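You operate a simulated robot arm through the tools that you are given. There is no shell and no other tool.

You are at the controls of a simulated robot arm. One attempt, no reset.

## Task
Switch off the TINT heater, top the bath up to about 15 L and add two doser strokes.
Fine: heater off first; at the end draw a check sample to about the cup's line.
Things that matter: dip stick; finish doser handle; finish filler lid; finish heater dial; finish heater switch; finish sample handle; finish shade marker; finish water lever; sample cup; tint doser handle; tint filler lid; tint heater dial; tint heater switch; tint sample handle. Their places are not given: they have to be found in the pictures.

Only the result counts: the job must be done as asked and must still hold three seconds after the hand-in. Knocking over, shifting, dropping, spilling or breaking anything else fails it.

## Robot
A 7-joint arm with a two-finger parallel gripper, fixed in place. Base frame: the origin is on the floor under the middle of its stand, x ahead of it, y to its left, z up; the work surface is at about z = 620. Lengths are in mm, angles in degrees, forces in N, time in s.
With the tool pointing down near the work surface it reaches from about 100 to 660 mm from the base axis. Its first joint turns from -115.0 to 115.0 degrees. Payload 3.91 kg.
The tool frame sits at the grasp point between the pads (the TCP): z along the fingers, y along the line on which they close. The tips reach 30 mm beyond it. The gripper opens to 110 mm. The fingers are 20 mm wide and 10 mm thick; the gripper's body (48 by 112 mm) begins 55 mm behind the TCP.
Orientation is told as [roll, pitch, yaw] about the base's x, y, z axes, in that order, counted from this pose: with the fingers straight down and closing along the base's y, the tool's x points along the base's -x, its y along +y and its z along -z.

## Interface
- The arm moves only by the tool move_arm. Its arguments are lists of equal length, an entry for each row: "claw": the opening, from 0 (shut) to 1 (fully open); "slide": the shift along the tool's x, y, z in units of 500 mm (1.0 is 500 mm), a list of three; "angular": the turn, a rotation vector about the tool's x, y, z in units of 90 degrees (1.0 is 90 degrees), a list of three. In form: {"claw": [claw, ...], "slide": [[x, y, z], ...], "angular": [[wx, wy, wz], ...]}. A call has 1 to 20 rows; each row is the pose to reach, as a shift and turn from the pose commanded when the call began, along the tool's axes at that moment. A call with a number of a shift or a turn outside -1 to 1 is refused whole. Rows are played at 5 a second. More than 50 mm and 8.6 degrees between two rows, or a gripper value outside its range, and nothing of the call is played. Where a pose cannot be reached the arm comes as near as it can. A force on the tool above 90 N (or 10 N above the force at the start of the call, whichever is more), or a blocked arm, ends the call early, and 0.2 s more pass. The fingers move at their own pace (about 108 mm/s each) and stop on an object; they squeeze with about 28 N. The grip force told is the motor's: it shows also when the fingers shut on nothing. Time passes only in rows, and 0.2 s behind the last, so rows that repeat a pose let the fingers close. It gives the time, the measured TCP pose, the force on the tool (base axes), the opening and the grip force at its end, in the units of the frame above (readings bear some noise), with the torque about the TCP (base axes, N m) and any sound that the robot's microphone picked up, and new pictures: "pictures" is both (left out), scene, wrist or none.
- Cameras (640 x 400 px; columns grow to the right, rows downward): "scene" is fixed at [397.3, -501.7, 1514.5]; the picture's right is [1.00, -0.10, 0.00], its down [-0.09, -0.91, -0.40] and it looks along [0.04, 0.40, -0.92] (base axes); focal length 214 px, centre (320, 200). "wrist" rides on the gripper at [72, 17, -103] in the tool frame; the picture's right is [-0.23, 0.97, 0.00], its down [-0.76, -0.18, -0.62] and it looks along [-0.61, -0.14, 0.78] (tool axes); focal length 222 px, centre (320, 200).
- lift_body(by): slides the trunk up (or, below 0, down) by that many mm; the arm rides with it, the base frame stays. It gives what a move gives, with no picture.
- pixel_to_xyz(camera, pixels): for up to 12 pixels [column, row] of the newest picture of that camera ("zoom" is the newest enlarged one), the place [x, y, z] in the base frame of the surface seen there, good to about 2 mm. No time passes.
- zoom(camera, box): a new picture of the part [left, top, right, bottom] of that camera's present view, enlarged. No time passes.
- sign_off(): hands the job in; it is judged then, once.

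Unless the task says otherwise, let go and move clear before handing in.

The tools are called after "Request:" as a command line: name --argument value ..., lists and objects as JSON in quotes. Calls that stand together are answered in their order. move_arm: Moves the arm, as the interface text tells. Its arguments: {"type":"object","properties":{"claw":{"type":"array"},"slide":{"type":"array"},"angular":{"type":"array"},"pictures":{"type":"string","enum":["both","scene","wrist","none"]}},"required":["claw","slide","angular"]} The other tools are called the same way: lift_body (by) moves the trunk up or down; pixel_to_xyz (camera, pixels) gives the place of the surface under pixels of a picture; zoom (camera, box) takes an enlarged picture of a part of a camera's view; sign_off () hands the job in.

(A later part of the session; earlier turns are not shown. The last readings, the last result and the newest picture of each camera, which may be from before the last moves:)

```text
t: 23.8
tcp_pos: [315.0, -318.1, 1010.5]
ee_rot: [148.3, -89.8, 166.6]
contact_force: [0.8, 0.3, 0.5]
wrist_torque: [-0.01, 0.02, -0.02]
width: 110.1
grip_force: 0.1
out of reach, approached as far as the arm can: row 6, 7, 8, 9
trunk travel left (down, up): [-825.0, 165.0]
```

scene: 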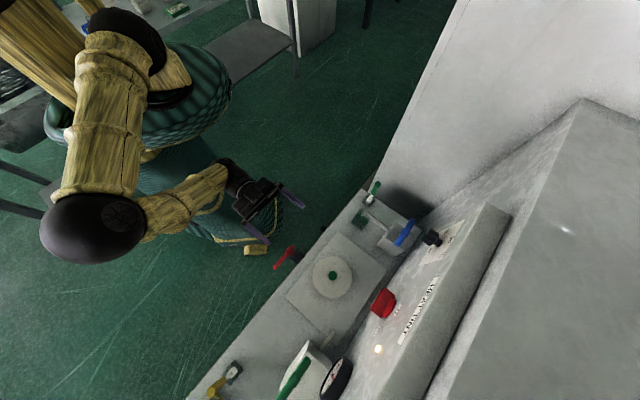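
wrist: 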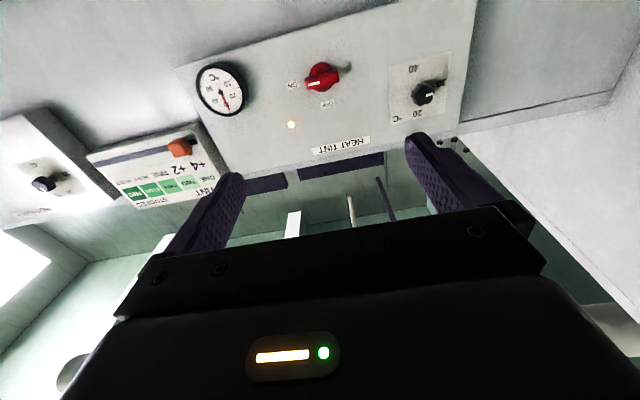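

The tool is now level and the panel is in view, including a board with an orange marker at (180,148). I'll zoom in to read that board and the switch.

Request:
zoom --camera "wrist" --box '[80, 120, 240, 220]'

Request:
zoom --camera "wrist" --box '[180, 30, 480, 180]'

Request:
zoom --camera "wrist" --box '[240, 140, 440, 260]'

Request:
zoom --camera "wrist" --box '[280, 45, 360, 115]'

```text
4.00 times, centred on (160, 170) of wrist
```

zoom: 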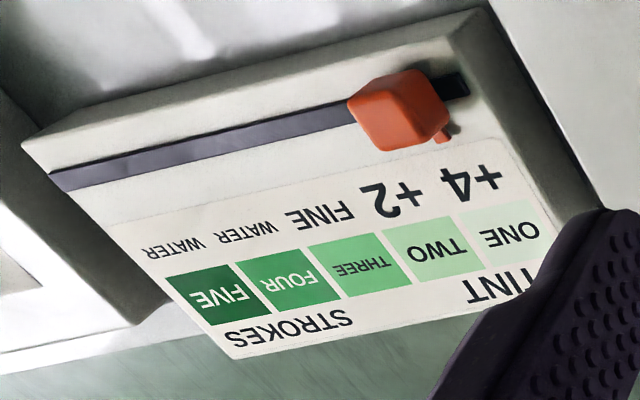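

```text
2.13 times, centred on (330, 105) of wrist
```

zoom: 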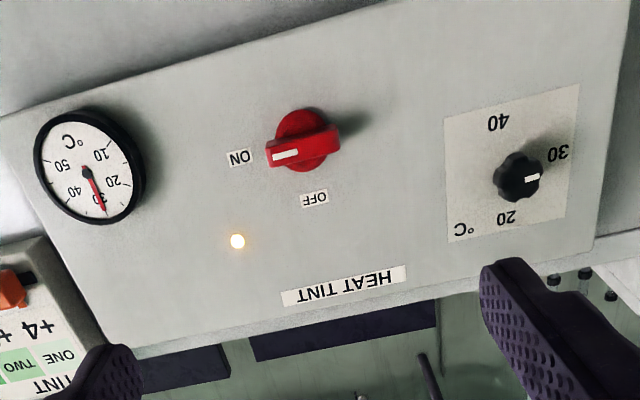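

```text
3.20 times, centred on (340, 200) of wrist
```

zoom: 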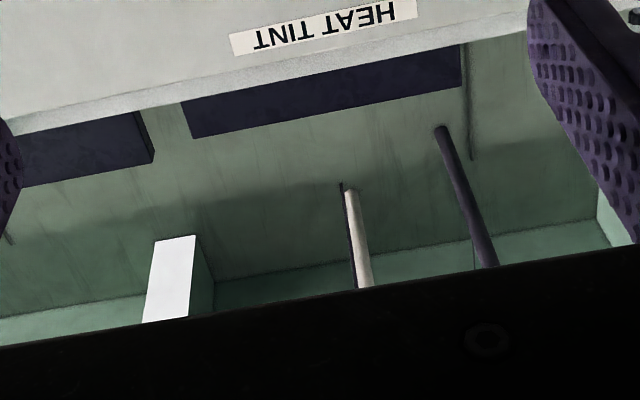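

```text
5.71 times, centred on (320, 80) of wrist
```

zoom: 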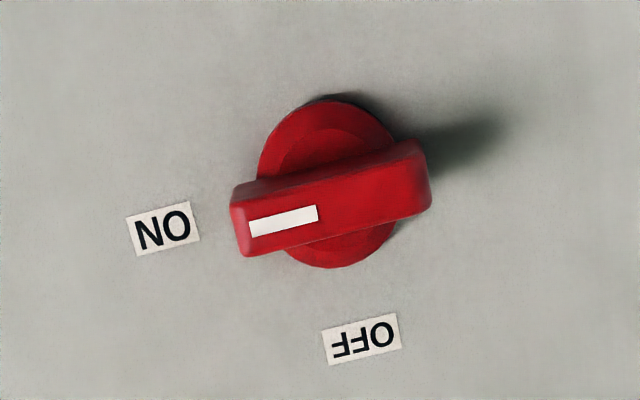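

The switch bar points at ON with its axis square to the panel; the shade board is only a chart and is left alone. I'll measure the knob face once more from this straight-on view.

Request:
pixel_to_xyz --camera "zoom" --pixels '[[283, 222], [240, 232], [420, 180], [330, 185], [330, 235], [330, 110], [330, 262], [262, 180], [395, 235], [165, 230], [362, 337], [335, 205]]'

Request:
move_arm --claw '[1, 1, 1, 1, 1, 1, 1, 1, 1, 1, 1]' --slide '[[0, 0, 0], [0, 0, 0], [0, 0, 0], [0, 0, 0], [0, 0, 0], [0, 0, 0], [0, 0, 0], [0, 0, 0], [0, 0, 0], [0, 0, 0], [0, 0, 0]]' --angular '[[0, 0, 0.0909], [0, 0, 0.1818], [0, 0, 0.2727], [0, 0, 0.3636], [0, 0, 0.4545], [0, 0, 0.5455], [0, 0, 0.6364], [0, 0, 0.7273], [0, 0, 0.8182], [0, 0, 0.9091], [0, 0, 1.0]]'

```text
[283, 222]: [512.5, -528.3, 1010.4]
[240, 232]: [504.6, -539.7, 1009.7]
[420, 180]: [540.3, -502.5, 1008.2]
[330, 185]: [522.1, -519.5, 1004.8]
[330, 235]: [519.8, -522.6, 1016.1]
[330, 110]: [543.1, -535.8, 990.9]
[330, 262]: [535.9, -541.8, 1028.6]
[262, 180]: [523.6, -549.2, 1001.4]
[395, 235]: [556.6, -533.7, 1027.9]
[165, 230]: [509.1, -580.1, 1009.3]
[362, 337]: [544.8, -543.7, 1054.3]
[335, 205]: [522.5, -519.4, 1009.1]
```

```text
t: 26.2
tcp_pos: [315.1, -320.7, 1008.7]
ee_rot: [90.0, 0.1, -135.0]
contact_force: [-0.1, 0.8, 0.6]
wrist_torque: [-0.01, 0.01, 0.0]
width: 110.2
grip_force: 0.1
trunk travel left (down, up): [-825.0, 165.0]
```

scene: 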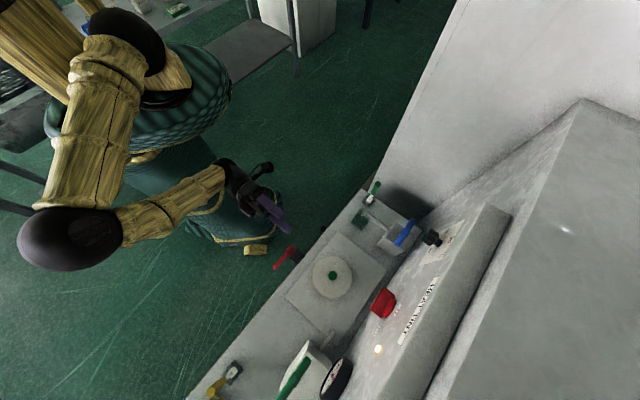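
wrist: 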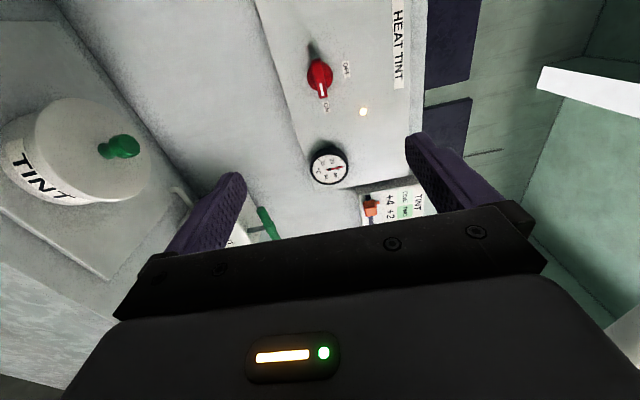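

The tool is now rolled so the fingers will close vertically on the bar. I'll move forward 240 mm to just in front of the knob and check the reach.

Request:
move_arm --claw '[0.8, 0.6, 0.5, 0.45, 0.45, 0.45]' --slide '[[0.001, 0, 0.08], [0.002, 0.001, 0.16], [0.003, 0.001, 0.24], [0.003, 0.001, 0.32], [0.003, 0.001, 0.4], [0.003, 0.001, 0.48]]' --angular '[[0, 0, 0], [0, 0, 0], [0, 0, 0], [0, 0, 0], [0, 0, 0], [0, 0, 0]]'

```text
t: 27.6
tcp_pos: [487.8, -489.0, 1008.5]
ee_rot: [90.0, 0.1, -134.9]
contact_force: [-1.3, 0.4, 0.1]
wrist_torque: [0.03, -0.02, 0.02]
width: 49.6
grip_force: 0.0
trunk travel left (down, up): [-825.0, 165.0]
```

scene: 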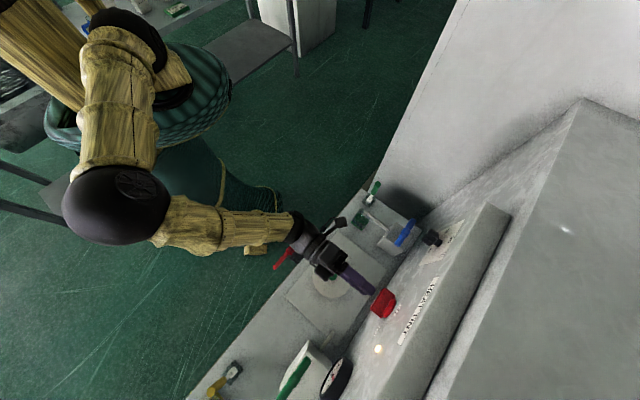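
wrist: 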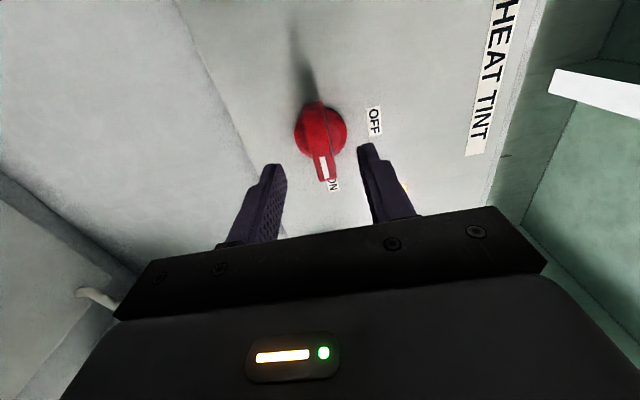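

The fingers straddle the bar (TCP at u≈−1, z≈1008.5). I'll go in 36 mm and close on the bar.

Request:
move_arm --claw '[0.45, 0.45, 0.45, 0.0, 0.0, 0.0]' --slide '[[0, 0.001, 0.024], [0, 0.002, 0.048], [0, 0.002, 0.072], [0, 0.002, 0.072], [0, 0.002, 0.072], [0, 0.002, 0.072]]' --angular '[[0, 0, 0], [0, 0, 0], [0, 0, 0], [0, 0, 0], [0, 0, 0], [0, 0, 0]]'

```text
t: 29.0
tcp_pos: [511.9, -513.8, 1010.1]
ee_rot: [89.7, 0.0, -135.0]
contact_force: [0.8, 1.4, -9.2]
wrist_torque: [-0.14, -0.08, -0.01]
width: 14.8
grip_force: 44.3
trunk travel left (down, up): [-825.0, 165.0]
```

scene: 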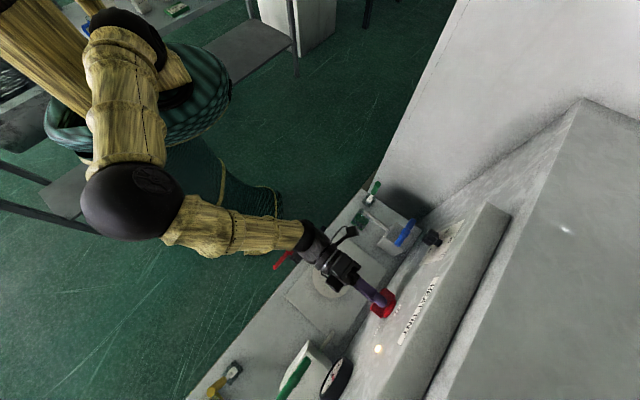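
wrist: 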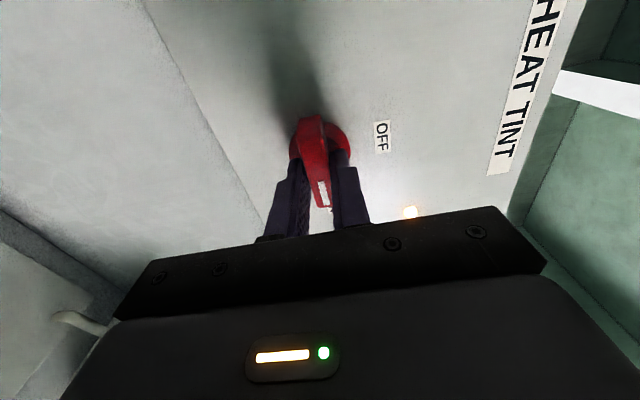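

The bar is held (width 14.8 mm). Now I'll turn it a quarter turn about the tool axis from ON up to OFF.

Request:
move_arm --claw '[0, 0, 0, 0, 0, 0, 0, 0, 0, 0, 0]' --slide '[[0, -0.001, 0], [0, -0.001, 0], [0, -0.001, 0], [0, -0.001, 0], [0, -0.001, 0], [0, -0.001, 0], [0, -0.001, 0], [0, -0.001, 0], [0, -0.001, 0], [0, -0.001, 0], [0, -0.001, 0]]' --angular '[[0, 0, -0.0909], [0, 0, -0.1818], [0, 0, -0.2727], [0, 0, -0.3636], [0, 0, -0.4545], [0, 0, -0.5455], [0, 0, -0.6364], [0, 0, -0.7273], [0, 0, -0.8182], [0, 0, -0.9091], [0, 0, -1.0]]'

```text
t: 31.4
tcp_pos: [512.3, -512.4, 1011.4]
ee_rot: [-149.2, -89.8, 104.4]
contact_force: [8.7, 4.1, 8.0]
wrist_torque: [0.84, 0.39, -0.15]
width: 14.7
grip_force: 45.6
trunk travel left (down, up): [-825.0, 165.0]
```

scene: 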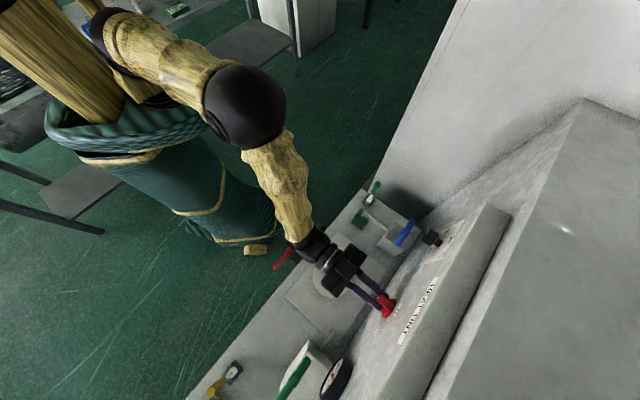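
wrist: 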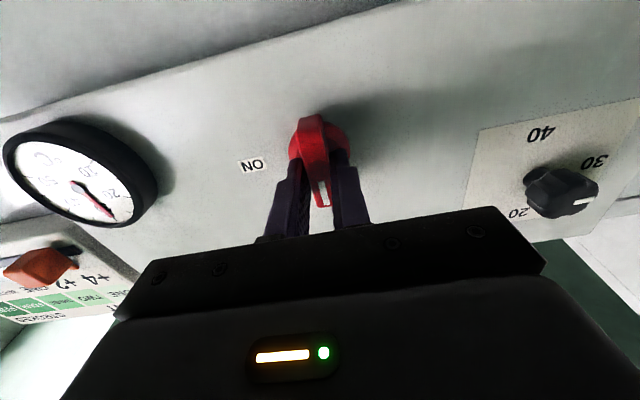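

The bar is now upright with its white mark toward OFF. I'll check the lamp in the scene view near (378,349).

Request:
zoom --camera "scene" --box '[350, 280, 430, 370]'

```text
4.44 times, centred on (390, 325) of scene
```

zoom: 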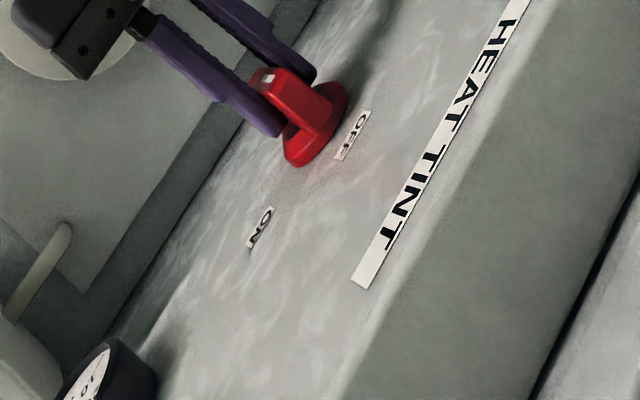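

The lamp is off and the mark points at OFF, so the heater is done. I'll open the fingers and back straight out.

Request:
move_arm --claw '[0.4, 0.4, 0.4, 0.4, 0.4, 0.4, 0.4, 0.4, 0.4, 0.4]' --slide '[[0, 0, 0], [0, 0, 0], [0, 0, -0.02], [0, 0, -0.06], [0, 0, -0.12], [0, 0, -0.2], [0, 0, -0.28], [0, 0, -0.36], [0, 0, -0.44], [0, 0, -0.54]]' --angular '[[0, 0, 0], [0, 0, 0], [0, 0, 0], [0, 0, 0], [0, 0, 0], [0, 0, 0], [0, 0, 0], [0, 0, 0], [0, 0, 0], [0, 0, 0]]'

```text
t: 33.6
tcp_pos: [320.0, -322.0, 1012.7]
ee_rot: [125.1, -89.6, -170.1]
contact_force: [-1.3, -1.1, 1.4]
wrist_torque: [0.03, -0.01, 0.11]
width: 43.8
grip_force: 0.1
trunk travel left (down, up): [-825.0, 165.0]
```

scene: 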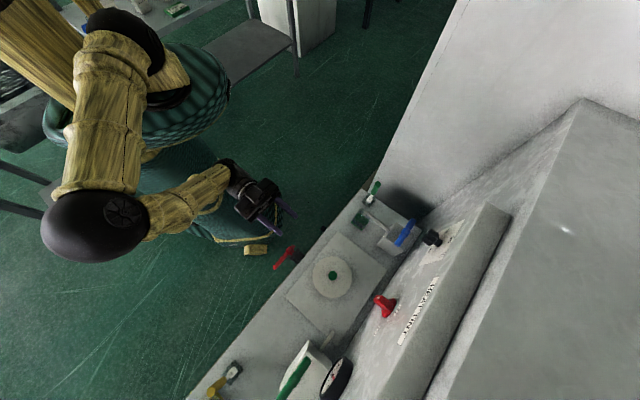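
wrist: 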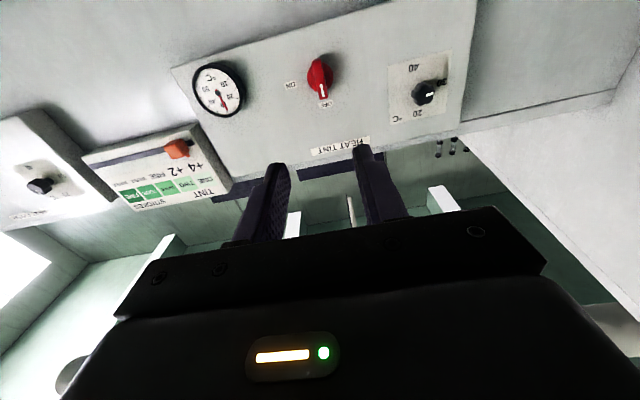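

The knob points at OFF and the lamp is dark. Next is the water lever at z≈535; I'll check where the elbow is before lowering the trunk.

Request:
pixel_to_xyz --camera "scene" --pixels '[[95, 225], [60, 240], [110, 150], [180, 205], [240, 185], [125, 50], [205, 140], [150, 155], [70, 130], [200, 180]]'

```text
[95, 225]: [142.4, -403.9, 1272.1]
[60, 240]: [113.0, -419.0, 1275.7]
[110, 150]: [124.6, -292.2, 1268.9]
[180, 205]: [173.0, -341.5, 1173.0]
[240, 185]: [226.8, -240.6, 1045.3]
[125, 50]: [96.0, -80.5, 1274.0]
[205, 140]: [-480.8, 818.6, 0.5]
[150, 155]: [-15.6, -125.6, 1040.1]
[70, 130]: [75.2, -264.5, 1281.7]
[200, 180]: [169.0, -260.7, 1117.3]
```

The elbow sits at about (130,−410,1270), clear of the machine if lowered. I'll retract and shift right, roll the tool −90°, then lower the trunk to lever height.

Request:
move_arm --claw '[0.6, 0.6, 0.6, 0.6]' --slide '[[0, -0.04, -0.05], [0, -0.08, -0.1], [0, -0.12, -0.15], [0, -0.16, -0.2]]' --angular '[[0, 0, 0], [0, 0, 0], [0, 0, 0], [0, 0, 0]]' --pictures "none"

Request:
move_arm --claw '[0.6, 0.6, 0.6, 0.6, 0.6, 0.6, 0.6, 0.6, 0.6, 0.6, 0.6]' --slide '[[0, 0, 0], [0, 0, 0], [0, 0, 0], [0, 0, 0], [0, 0, 0], [0, 0, 0], [0, 0, 0], [0, 0, 0], [0, 0, 0], [0, 0, 0], [0, 0, 0]]' --angular '[[0, 0, -0.0909], [0, 0, -0.1818], [0, 0, -0.2727], [0, 0, -0.3636], [0, 0, -0.4545], [0, 0, -0.5455], [0, 0, -0.6364], [0, 0, -0.7273], [0, 0, -0.8182], [0, 0, -0.9091], [0, 0, -1.0]]'

```text
t: 34.6
tcp_pos: [193.9, -309.3, 1010.4]
ee_rot: [160.7, -89.7, 154.4]
contact_force: [-0.3, 0.4, 0.5]
wrist_torque: [-0.01, 0.01, 0.04]
width: 66.1
grip_force: 0.0
trunk travel left (down, up): [-825.0, 165.0]
```

```text
t: 37.0
tcp_pos: [192.0, -309.5, 1011.2]
ee_rot: [-90.0, 0.1, 45.0]
contact_force: [0.1, 0.5, 0.4]
wrist_torque: [0.01, 0.01, 0.03]
width: 66.0
grip_force: 0.2
trunk travel left (down, up): [-825.0, 165.0]
```

scene: 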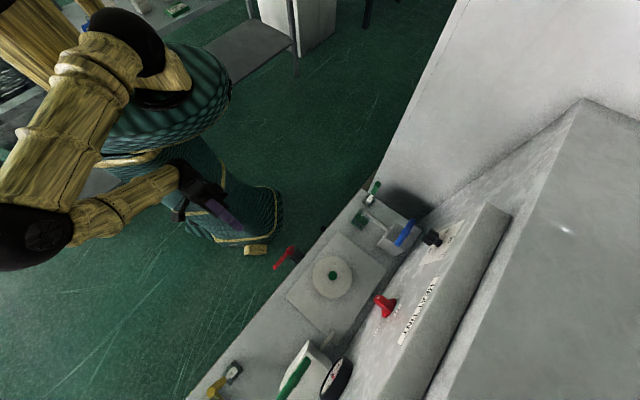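
wrist: 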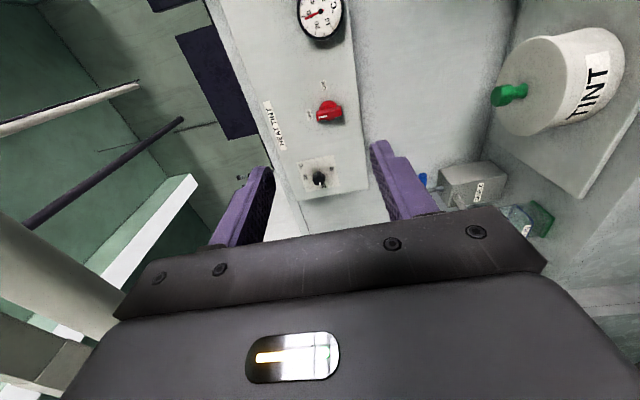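

TCP is at u≈−83, n≈−355, clear of the lever. I'll back off 20 mm more and lower the trunk in two steps.

Request:
move_arm --claw '[0.6]' --slide '[[0, 0, -0.04]]' --angular '[[0, 0, 0]]' --pictures "none"

Request:
lift_body --by -250

Request:
move_arm --claw '[0.6]' --slide '[[0, 0, 0]]' --angular '[[0, 0, 0]]'

```text
t: 37.4
tcp_pos: [177.2, -297.7, 1004.2]
ee_rot: [-90.1, 0.0, 45.1]
contact_force: [0.3, 0.6, 0.4]
wrist_torque: [-0.03, 0.02, -0.01]
width: 65.8
grip_force: 0.1
out of reach, approached as far as the arm can: row 1
trunk travel left (down, up): [-825.0, 165.0]
```

```text
t: 40.0
tcp_pos: [178.3, -299.5, 753.6]
ee_rot: [-90.0, 0.0, 45.0]
contact_force: [-0.4, 0.5, -0.2]
wrist_torque: [0.01, 0.0, -0.02]
width: 65.9
grip_force: 0.0
trunk travel left (down, up): [-575.0, 415.0]
```

```text
t: 40.4
tcp_pos: [178.4, -299.2, 753.0]
ee_rot: [-90.1, 0.1, 45.0]
contact_force: [0.5, -0.1, -0.2]
wrist_torque: [0.0, -0.01, 0.02]
width: 66.0
grip_force: 0.1
trunk travel left (down, up): [-575.0, 415.0]
```

scene: 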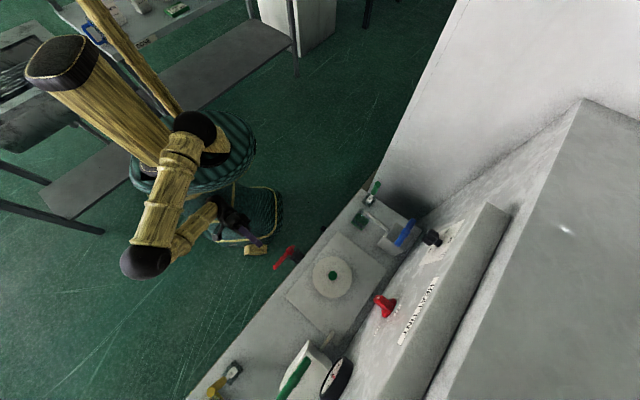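
wrist: 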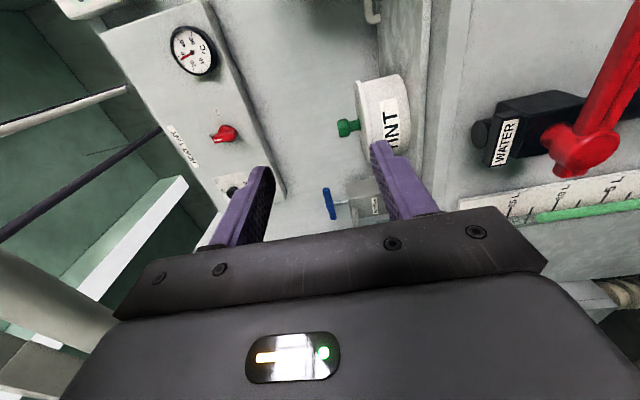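

From here the wrist camera sees the lever at (590,140) and the gauge at (580,205). I'll zoom in on the lever and measure its hub and bar.

Request:
zoom --camera "wrist" --box '[460, 0, 640, 240]'

Request:
zoom --camera "scene" --box '[255, 230, 320, 280]'

Request:
pixel_to_xyz --camera "zoom" --pixels '[[180, 270], [200, 240], [240, 200], [270, 170], [300, 130], [330, 100], [350, 70], [400, 100], [320, 90], [420, 150]]'

```text
1.67 times, centred on (550, 120) of wrist
```

zoom: 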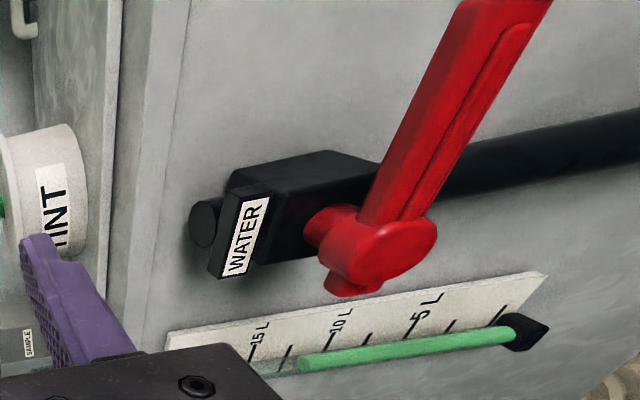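

```text
8.00 times, centred on (288, 255) of scene
```

zoom: 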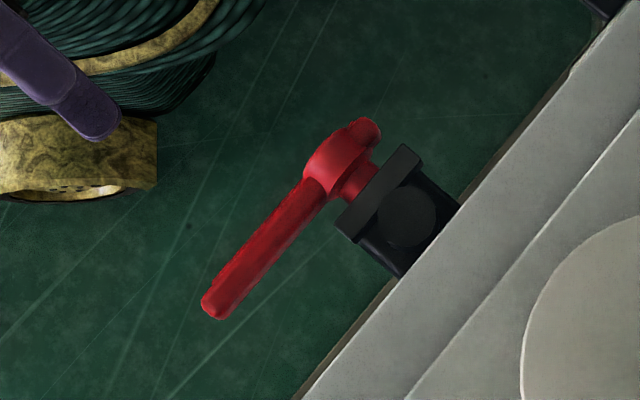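

```text
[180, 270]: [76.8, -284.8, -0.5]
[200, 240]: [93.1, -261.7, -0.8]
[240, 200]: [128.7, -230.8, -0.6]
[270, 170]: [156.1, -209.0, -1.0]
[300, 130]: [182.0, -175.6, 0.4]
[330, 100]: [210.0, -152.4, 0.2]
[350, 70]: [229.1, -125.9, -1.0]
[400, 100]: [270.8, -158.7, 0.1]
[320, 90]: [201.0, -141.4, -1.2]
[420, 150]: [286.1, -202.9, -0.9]
```

Request:
pixel_to_xyz --camera "zoom" --pixels '[[213, 308], [240, 260], [270, 225], [300, 195], [285, 200], [335, 160], [368, 130], [352, 185], [225, 310], [310, 205], [390, 170], [405, 215]]'

Request:
pixel_to_xyz --camera "wrist" --pixels '[[590, 150], [600, 145], [610, 100], [622, 60], [630, 20], [590, 125], [637, 15], [565, 172], [612, 70], [600, 100], [620, 85], [553, 143]]'

```text
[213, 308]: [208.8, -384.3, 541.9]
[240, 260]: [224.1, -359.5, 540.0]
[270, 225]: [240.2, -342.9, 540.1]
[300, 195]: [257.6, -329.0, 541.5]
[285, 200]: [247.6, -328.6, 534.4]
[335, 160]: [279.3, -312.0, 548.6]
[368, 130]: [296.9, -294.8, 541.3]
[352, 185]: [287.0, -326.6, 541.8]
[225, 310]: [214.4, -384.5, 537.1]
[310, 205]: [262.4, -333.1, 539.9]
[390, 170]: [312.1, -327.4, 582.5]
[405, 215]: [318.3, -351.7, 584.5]
```

```text
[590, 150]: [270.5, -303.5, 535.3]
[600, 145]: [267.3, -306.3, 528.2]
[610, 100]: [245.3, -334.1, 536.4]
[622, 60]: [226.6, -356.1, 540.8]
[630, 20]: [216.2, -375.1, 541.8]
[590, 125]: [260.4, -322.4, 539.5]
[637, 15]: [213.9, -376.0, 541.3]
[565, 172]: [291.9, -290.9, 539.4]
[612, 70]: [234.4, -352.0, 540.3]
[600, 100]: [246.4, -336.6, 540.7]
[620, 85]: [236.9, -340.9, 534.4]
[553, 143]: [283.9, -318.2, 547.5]
```

Lever bar: top z≈541, pivot at about u=−23.5, z=530, front face n≈−407, tip u≈−126. I'll lower the trunk 223 mm more and check before moving in.

Request:
lift_body --by -223

Request:
move_arm --claw '[0.6]' --slide '[[0, 0, 0]]' --angular '[[0, 0, 0]]'

```text
t: 42.7
tcp_pos: [177.9, -298.1, 531.1]
ee_rot: [-90.0, 0.0, 45.0]
contact_force: [0.8, -0.3, -1.0]
wrist_torque: [0.0, 0.01, 0.0]
width: 66.0
grip_force: 0.1
trunk travel left (down, up): [-352.0, 638.0]
```

```text
t: 43.1
tcp_pos: [178.4, -297.6, 530.9]
ee_rot: [-90.1, 0.0, 45.1]
contact_force: [-0.1, -1.1, 0.8]
wrist_torque: [0.0, -0.01, 0.02]
width: 66.4
grip_force: 0.1
trunk travel left (down, up): [-352.0, 638.0]
```

scene: 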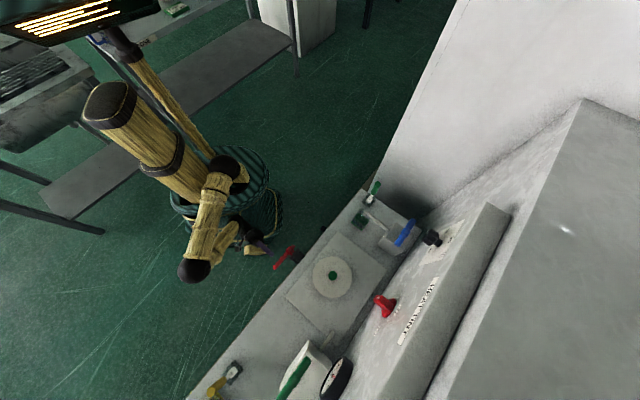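
wrist: 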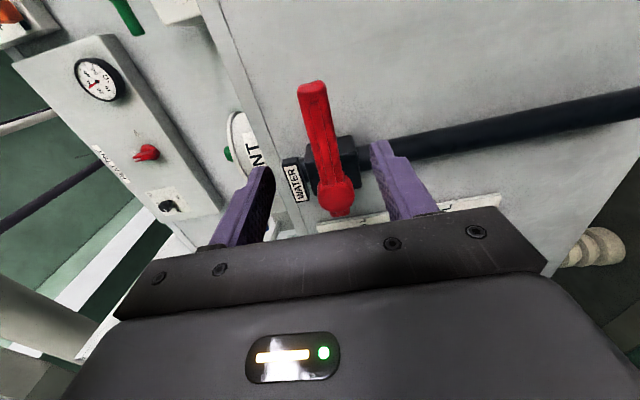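

The lever is squarely between the fingers. I'll check its lower and upper edges, and read the screen that has appeared at the top left of the scene.

Request:
pixel_to_xyz --camera "wrist" --pixels '[[302, 110], [315, 110], [327, 110], [306, 140], [331, 140], [313, 85], [320, 88], [337, 195], [325, 185], [350, 190]]'

Request:
zoom --camera "scene" --box '[0, 0, 160, 100]'

Request:
zoom --camera "wrist" --box '[260, 60, 400, 230]'

```text
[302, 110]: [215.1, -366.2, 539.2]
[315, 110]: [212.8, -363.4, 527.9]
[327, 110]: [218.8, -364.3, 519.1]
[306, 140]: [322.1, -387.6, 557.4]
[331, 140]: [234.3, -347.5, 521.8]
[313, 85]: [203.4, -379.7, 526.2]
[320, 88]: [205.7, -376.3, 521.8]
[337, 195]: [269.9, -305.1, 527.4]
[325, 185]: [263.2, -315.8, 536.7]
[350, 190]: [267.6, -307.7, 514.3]
```

```text
4.00 times, centred on (80, 50) of scene
```

zoom: 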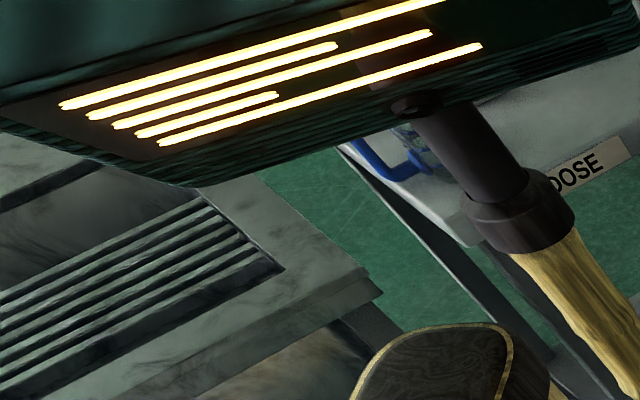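

```text
2.35 times, centred on (330, 145) of wrist
```

zoom: 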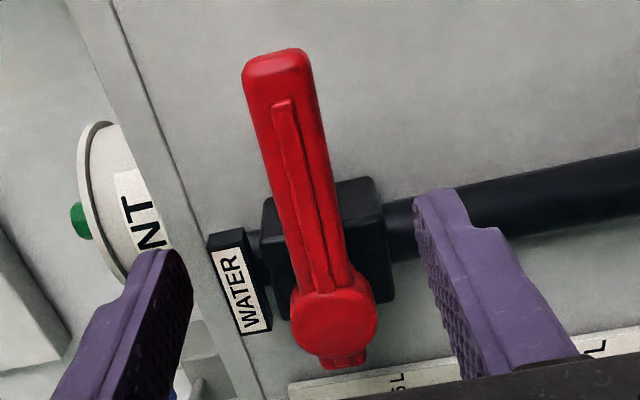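

The lever spans z 518–541 and the fingers are centred on it. I'll move forward to n≈−400 and close on the lever about 70 mm from its pivot.

Request:
move_arm --claw '[0.6, 0.6, 0.6]' --slide '[[0.007, 0, 0.042], [0.014, 0, 0.085], [0.0214, 0, 0.127]]' --angular '[[0, 0, 0], [0, 0, 0], [0, 0, 0]]'

```text
t: 43.9
tcp_pos: [215.8, -349.8, 530.0]
ee_rot: [-90.1, 0.0, 45.1]
contact_force: [0.2, 0.1, -0.3]
wrist_torque: [0.02, -0.03, -0.01]
width: 65.9
grip_force: 0.0
trunk travel left (down, up): [-352.0, 638.0]
```

scene: 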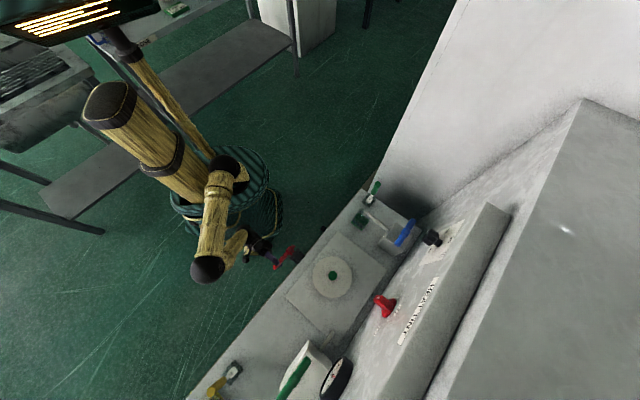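
wrist: 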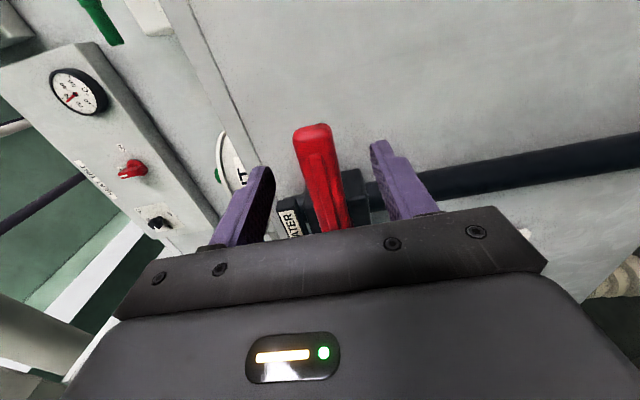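

The TCP is right on target. I'll close on the lever and check the grip.

Request:
move_arm --claw '[0, 0, 0]' --slide '[[0, 0, 0], [0, 0, 0], [0, 0, 0]]' --angular '[[0, 0, 0], [0, 0, 0], [0, 0, 0]]'

```text
t: 44.7
tcp_pos: [215.4, -349.6, 529.6]
ee_rot: [-90.1, 0.0, 44.9]
contact_force: [3.0, -3.4, -4.9]
wrist_torque: [-0.3, 0.28, 0.07]
width: 22.9
grip_force: 45.4
trunk travel left (down, up): [-352.0, 638.0]
```

scene: 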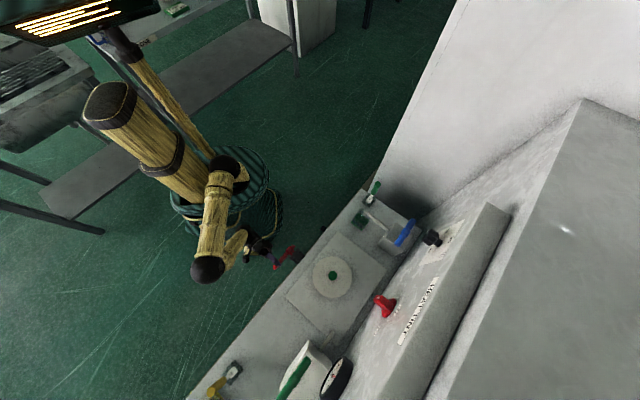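
wrist: 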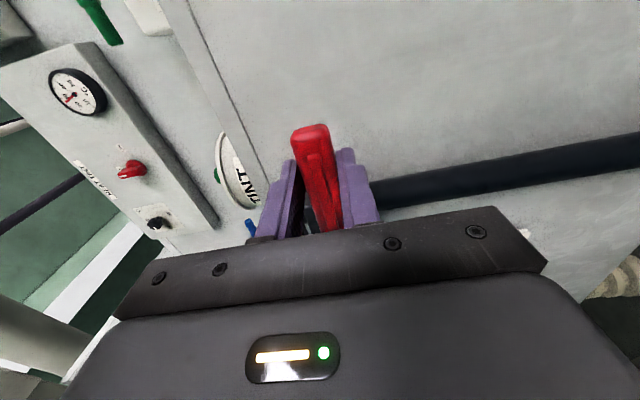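

The lever is gripped (22.9 mm). I'll turn it gently downward by 20° as a test, watching force and sound.

Request:
move_arm --claw '[0, 0, 0, 0]' --slide '[[-0.0005, 0.0124, 0], [-0.0022, 0.0248, 0], [-0.0049, 0.0369, 0], [-0.0086, 0.0488, 0]]' --angular '[[0, 0, 0.0556], [0, 0, 0.1111], [0, 0, 0.1667], [0, 0, 0.2222]]' --pictures "wrist"

```text
t: 45.5
tcp_pos: [217.6, -348.9, 528.4]
ee_rot: [-92.6, -12.4, 45.5]
contact_force: [-16.2, 28.5, 41.0]
wrist_torque: [-0.97, 0.72, -0.2]
width: 28.1
grip_force: 44.7
trunk travel left (down, up): [-352.0, 638.0]
stopped in row 3: the force on the tool passed its limit at 95 N (the readings are from after the stop); the commanded pose is now the measured one
```

wrist: 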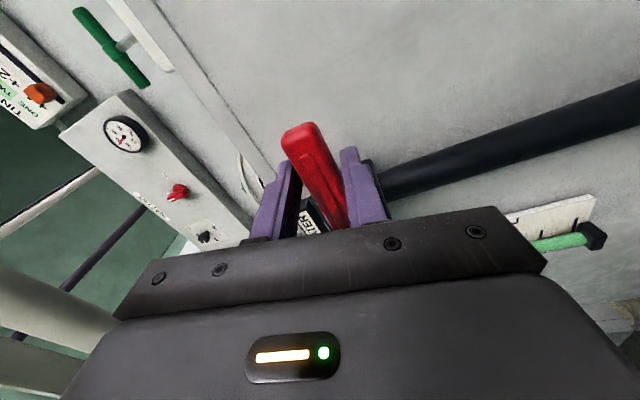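

The lever refused to go down (95 N), so it must open upward. I'll go back to the starting grip pose and release the strain.

Request:
move_arm --claw '[0, 0, 0]' --slide '[[0.0018, -0.002, 0], [0.0036, -0.004, 0], [0.0036, -0.004, 0]]' --angular '[[0, 0, -0.069], [0, 0, -0.138], [0, 0, -0.138]]' --pictures "wrist"

```text
t: 46.3
tcp_pos: [214.9, -351.2, 528.9]
ee_rot: [-92.4, -0.1, 44.9]
contact_force: [-10.0, 13.3, 43.0]
wrist_torque: [0.67, -0.84, 0.2]
width: 23.2
grip_force: 44.8
trunk travel left (down, up): [-352.0, 638.0]
```

wrist: 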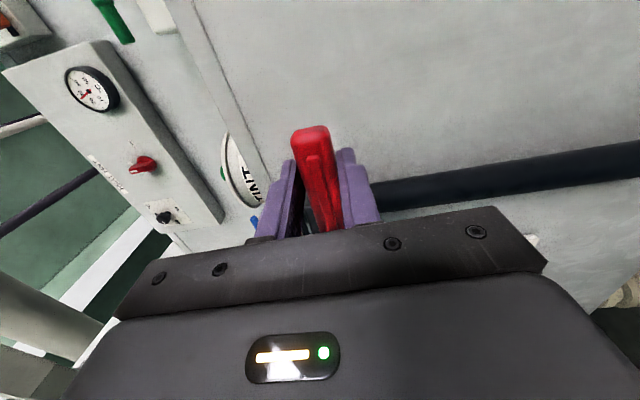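

A 43 N upward reaction remains, so I'll open the fingers to let the strain out and re-read the pose.

Request:
move_arm --claw '[0.5, 0.5, 0.5]' --slide '[[0, 0, 0], [0, 0, 0], [0, 0, 0]]' --angular '[[0, 0, 0], [0, 0, 0], [0, 0, 0]]' --pictures "wrist"

```text
t: 47.1
tcp_pos: [216.5, -351.3, 525.3]
ee_rot: [-91.8, 0.1, 44.9]
contact_force: [0.5, -0.2, 0.0]
wrist_torque: [-0.03, 0.03, 0.0]
width: 55.0
grip_force: 0.0
trunk travel left (down, up): [-352.0, 638.0]
```

wrist: 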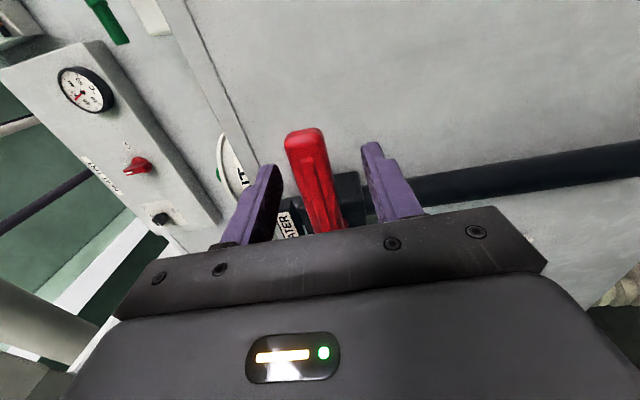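

The pose is now (216.5,−351.3,525.3) tilted 1.8°. I'll correct it, back off the lever, and rehearse the upward quarter-turn arc in free space to see that the arm can reach it.

Request:
move_arm --claw '[0.6, 0.6]' --slide '[[0, -0.0094, 0], [0, -0.0094, -0.09]]' --angular '[[-0.02, 0, 0], [-0.02, 0, 0]]' --pictures "none"

Request:
move_arm --claw '[0.6, 0.6, 0.6, 0.6, 0.6, 0.6, 0.6, 0.6, 0.6, 0.6, 0.6]' --slide '[[-0.0015, -0.0203, 0], [-0.0058, -0.0402, 0], [-0.0129, -0.0592, 0], [-0.0227, -0.0771, 0], [-0.0348, -0.0934, 0], [-0.0492, -0.1078, 0], [-0.0655, -0.12, 0], [-0.0834, -0.1297, 0], [-0.1025, -0.1368, 0], [-0.1223, -0.1411, 0], [-0.1426, -0.1426, 0]]' --angular '[[0, 0, -0.0909], [0, 0, -0.1818], [0, 0, -0.2727], [0, 0, -0.3636], [0, 0, -0.4545], [0, 0, -0.5455], [0, 0, -0.6364], [0, 0, -0.7273], [0, 0, -0.8182], [0, 0, -0.9091], [0, 0, -1.0]]'

```text
t: 47.7
tcp_pos: [187.1, -320.0, 529.0]
ee_rot: [-90.1, 0.1, 44.9]
contact_force: [0.4, -0.1, 0.4]
wrist_torque: [-0.03, -0.02, 0.01]
width: 65.8
grip_force: 0.1
trunk travel left (down, up): [-352.0, 638.0]
```

```text
t: 49.1
tcp_pos: [195.9, -342.3, 563.1]
ee_rot: [-86.7, 47.0, 47.8]
contact_force: [-10.7, 18.4, -0.2]
wrist_torque: [0.51, 0.18, -0.31]
width: 64.3
grip_force: 0.1
out of reach, approached as far as the arm can: row 2, 3, 4, 5, 6, 7
trunk travel left (down, up): [-352.0, 638.0]
stopped in row 7: the force on the tool passed its limit at 127 N (the readings are from after the stop); the commanded pose is now the measured one
```

scene: 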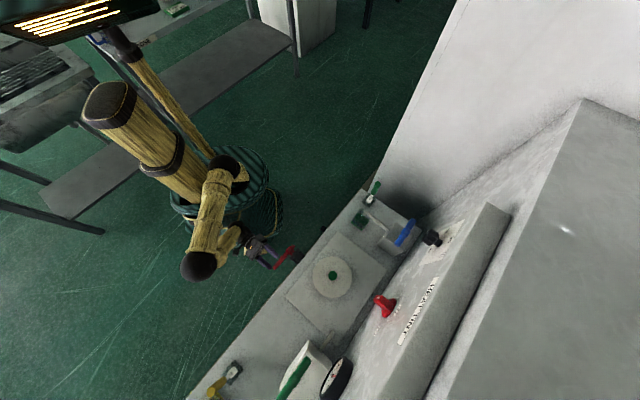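
wrist: 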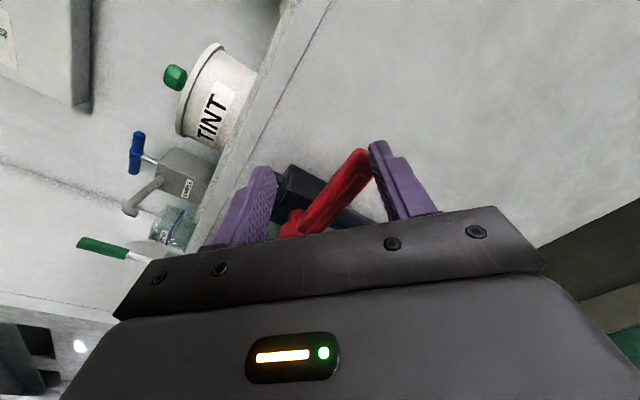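

The rehearsal drifted forward and the finger touched the lever tip with 127 N. I'll check right away whether the lever moved.

Request:
pixel_to_xyz --camera "wrist" --pixels '[[362, 158], [350, 175], [335, 190], [325, 205], [295, 220], [360, 175], [340, 205]]'

Request:
zoom --camera "scene" --box '[235, 225, 325, 285]'

Request:
zoom --camera "wrist" --box '[220, 110, 460, 250]'

```text
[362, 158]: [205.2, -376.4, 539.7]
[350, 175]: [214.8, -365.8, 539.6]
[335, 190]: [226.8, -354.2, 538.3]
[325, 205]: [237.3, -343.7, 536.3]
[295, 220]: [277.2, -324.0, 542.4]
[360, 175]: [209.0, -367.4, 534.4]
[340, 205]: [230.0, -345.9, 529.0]
```

```text
6.67 times, centred on (280, 255) of scene
```

zoom: 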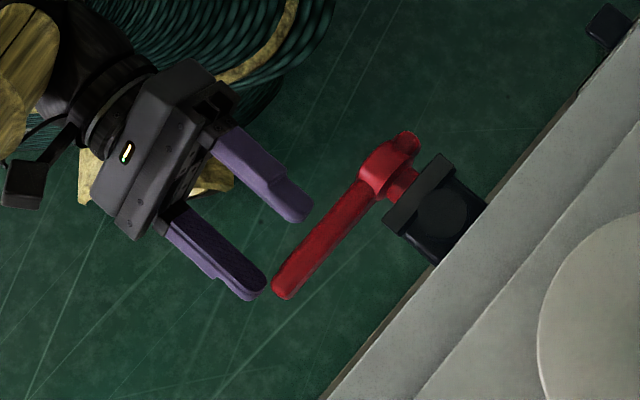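

```text
2.67 times, centred on (340, 180) of wrist
```

zoom: 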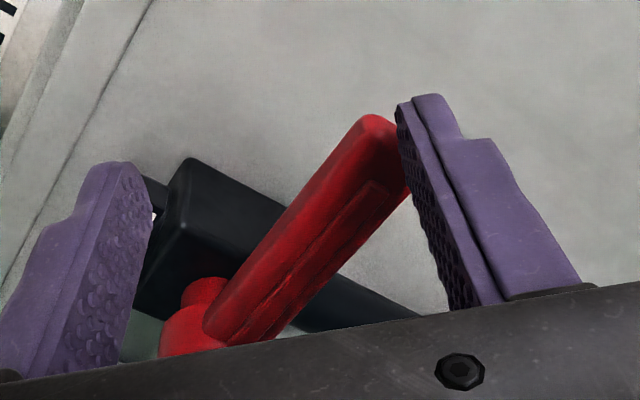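

The lever is still horizontal (top at z≈540); only the fingertip rests against its end. I'll slide sideways off it and then raise the trunk to get clear.

Request:
move_arm --claw '[0.6, 0.6]' --slide '[[0.0205, 0.022, 0], [0.0205, 0.022, -0.02]]' --angular '[[0, 0, 0], [0, 0, 0]]' --pictures "wrist"

Request:
lift_body --by 120

```text
t: 49.7
tcp_pos: [179.5, -347.2, 564.2]
ee_rot: [-87.0, 47.3, 47.6]
contact_force: [0.2, -0.3, 0.2]
wrist_torque: [-0.01, -0.03, 0.03]
width: 65.9
grip_force: 0.0
trunk travel left (down, up): [-352.0, 638.0]
```

wrist: 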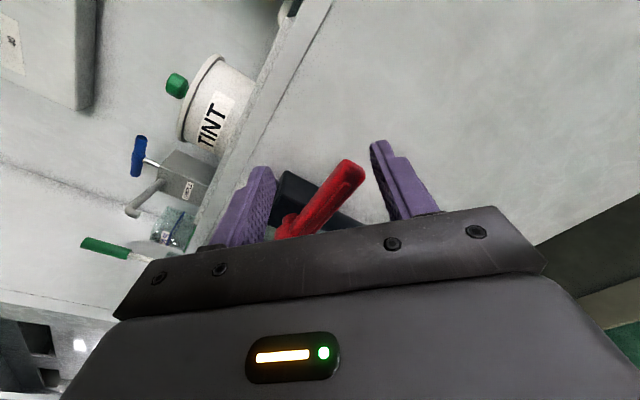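

```text
t: 51.2
tcp_pos: [180.1, -347.4, 683.4]
ee_rot: [-86.9, 47.2, 47.6]
contact_force: [-0.1, -0.5, 0.4]
wrist_torque: [-0.02, 0.01, 0.02]
width: 66.2
grip_force: 0.1
trunk travel left (down, up): [-472.0, 518.0]
```

Clear of the lever. I'll now roll the tool the other way round (towards +90°) where an upward turn ends in the comfortable neutral roll.

Request:
move_arm --claw '[0.6, 0.6, 0.6, 0.6, 0.6, 0.6, 0.6, 0.6, 0.6, 0.6, 0.6]' --slide '[[0, 0, 0.02], [0, 0, 0.04], [0, 0, 0.054], [0, 0, 0.054], [0, 0, 0.054], [0, 0, 0.054], [0, 0, 0.054], [0, 0, 0.054], [0, 0, 0.054], [0, 0, 0.054], [0, 0, 0.054]]' --angular '[[0, 0, 0.0909], [0, 0, 0.1818], [0, 0, 0.2727], [0, 0, 0.3636], [0, 0, 0.4545], [0, 0, 0.5455], [0, 0, 0.6364], [0, 0, 0.7273], [0, 0, 0.8182], [0, 0, 0.9091], [0, 0, 1.0]]' --pictures "none"

Request:
move_arm --claw '[0.6, 0.6, 0.6, 0.6, 0.6, 0.6]' --slide '[[0, 0, 0], [0, 0, 0], [0, 0, 0], [0, 0, 0], [0, 0, 0], [0, 0, 0]]' --angular '[[0, 0, 0.0867], [0, 0, 0.1733], [0, 0, 0.26], [0, 0, 0.3467], [0, 0, 0.4333], [0, 0, 0.52]]'

```text
t: 53.6
tcp_pos: [198.8, -365.7, 684.0]
ee_rot: [-87.2, -42.9, 43.4]
contact_force: [0.1, 0.0, -0.3]
wrist_torque: [-0.01, 0.01, 0.02]
width: 65.8
grip_force: 0.0
trunk travel left (down, up): [-472.0, 518.0]
```

```text
t: 55.0
tcp_pos: [197.8, -365.1, 684.8]
ee_rot: [-7.0, -87.9, -37.6]
contact_force: [0.8, -0.9, 0.2]
wrist_torque: [0.04, -0.01, -0.02]
width: 66.1
grip_force: 0.1
trunk travel left (down, up): [-472.0, 518.0]
```

scene: 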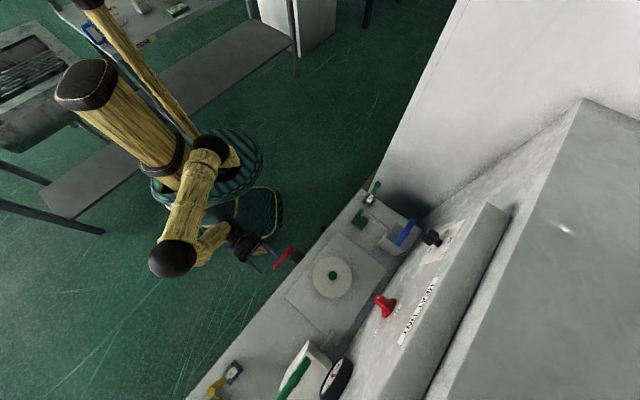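
wrist: 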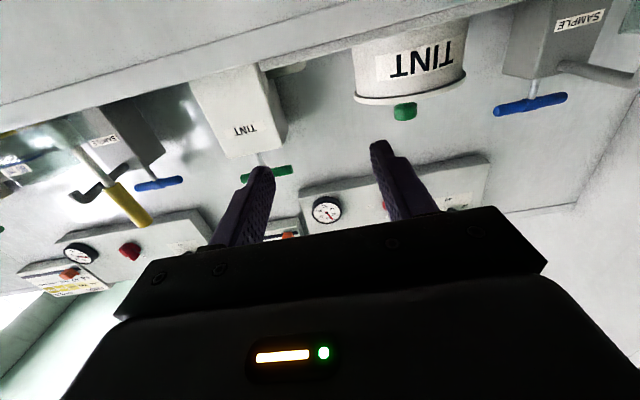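

The tool is at neutral roll with about 2° of droop. I'll fix that, roll to +90° while moving out past the lever's tip, then lower the trunk to lever height.

Request:
move_arm --claw '[0.6]' --slide '[[0, 0, 0]]' --angular '[[0, -0.0233, 0]]' --pictures "none"

Request:
move_arm --claw '[0.6, 0.6, 0.6, 0.6, 0.6, 0.6, 0.6, 0.6, 0.6, 0.6, 0.6]' --slide '[[0, -0.02, 0], [0, -0.04, 0], [0, -0.06, 0], [0, -0.084, 0], [0, -0.084, 0], [0, -0.084, 0], [0, -0.084, 0], [0, -0.084, 0], [0, -0.084, 0], [0, -0.084, 0], [0, -0.084, 0]]' --angular '[[0, 0, 0.0909], [0, 0, 0.1818], [0, 0, 0.2727], [0, 0, 0.3636], [0, 0, 0.4545], [0, 0, 0.5455], [0, 0, 0.6364], [0, 0, 0.7273], [0, 0, 0.8182], [0, 0, 0.9091], [0, 0, 1.0]]'

```text
t: 55.4
tcp_pos: [198.5, -365.3, 684.6]
ee_rot: [-95.2, -89.6, 50.7]
contact_force: [0.8, -0.3, 0.2]
wrist_torque: [0.0, 0.04, -0.02]
width: 66.1
grip_force: 0.0
trunk travel left (down, up): [-472.0, 518.0]
```

```text
t: 57.8
tcp_pos: [170.1, -395.9, 683.0]
ee_rot: [90.0, -0.2, -134.5]
contact_force: [-0.2, -0.1, 0.4]
wrist_torque: [0.01, 0.03, 0.05]
width: 66.2
grip_force: 0.0
trunk travel left (down, up): [-472.0, 518.0]
```

scene: 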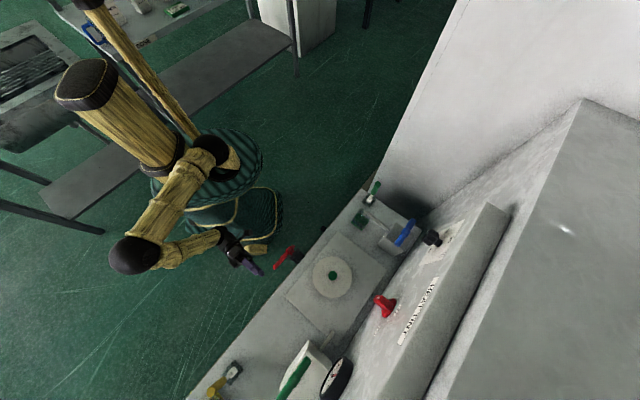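
wrist: 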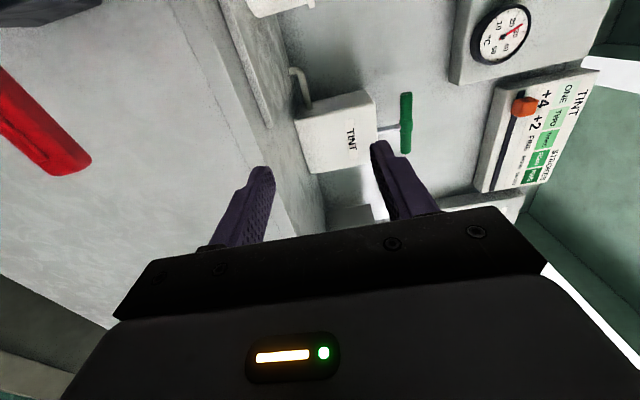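

Roll +90 is reached at u≈−160, n≈−400. Lowering the trunk 153 mm brings the fingers level with the lever, beyond its tip.

Request:
lift_body --by -153

Request:
move_arm --claw '[0.6]' --slide '[[0, 0, 0]]' --angular '[[0, 0, 0]]'

```text
t: 59.6
tcp_pos: [169.9, -395.2, 529.9]
ee_rot: [90.1, -0.3, -134.6]
contact_force: [-0.1, 0.0, -0.2]
wrist_torque: [0.0, 0.04, -0.03]
width: 65.9
grip_force: 0.1
trunk travel left (down, up): [-319.0, 671.0]
```

```text
t: 60.0
tcp_pos: [168.4, -395.7, 529.6]
ee_rot: [89.9, -0.3, -134.7]
contact_force: [-0.8, -0.2, 0.1]
wrist_torque: [-0.02, 0.0, 0.01]
width: 66.2
grip_force: 0.0
trunk travel left (down, up): [-319.0, 671.0]
```

scene: 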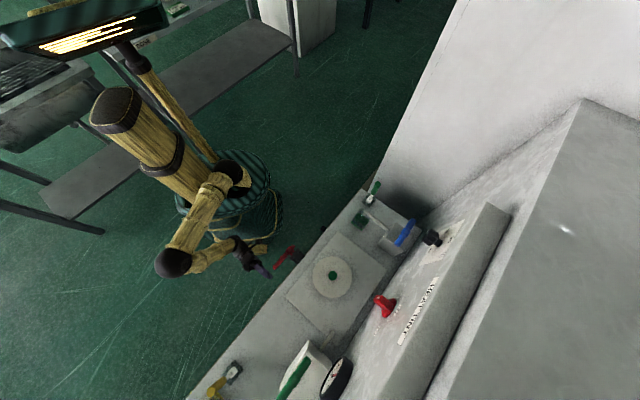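
wrist: 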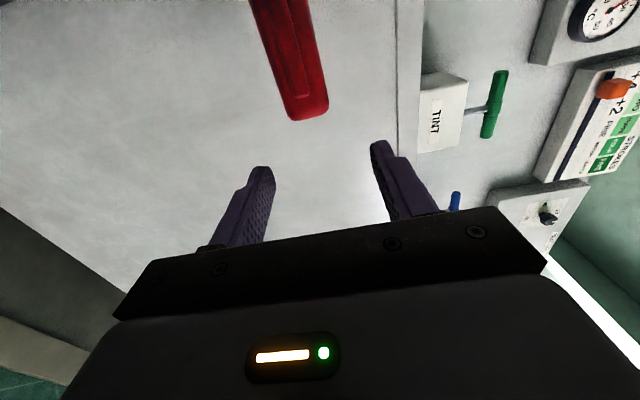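

Request:
pixel_to_xyz --camera "wrist" --pixels '[[325, 100], [290, 105], [305, 100], [300, 50], [275, 50], [318, 60]]'

```text
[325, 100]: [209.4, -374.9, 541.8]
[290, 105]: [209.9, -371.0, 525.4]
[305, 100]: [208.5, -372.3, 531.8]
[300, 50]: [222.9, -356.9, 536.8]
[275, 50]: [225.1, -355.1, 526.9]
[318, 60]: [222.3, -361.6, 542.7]
```

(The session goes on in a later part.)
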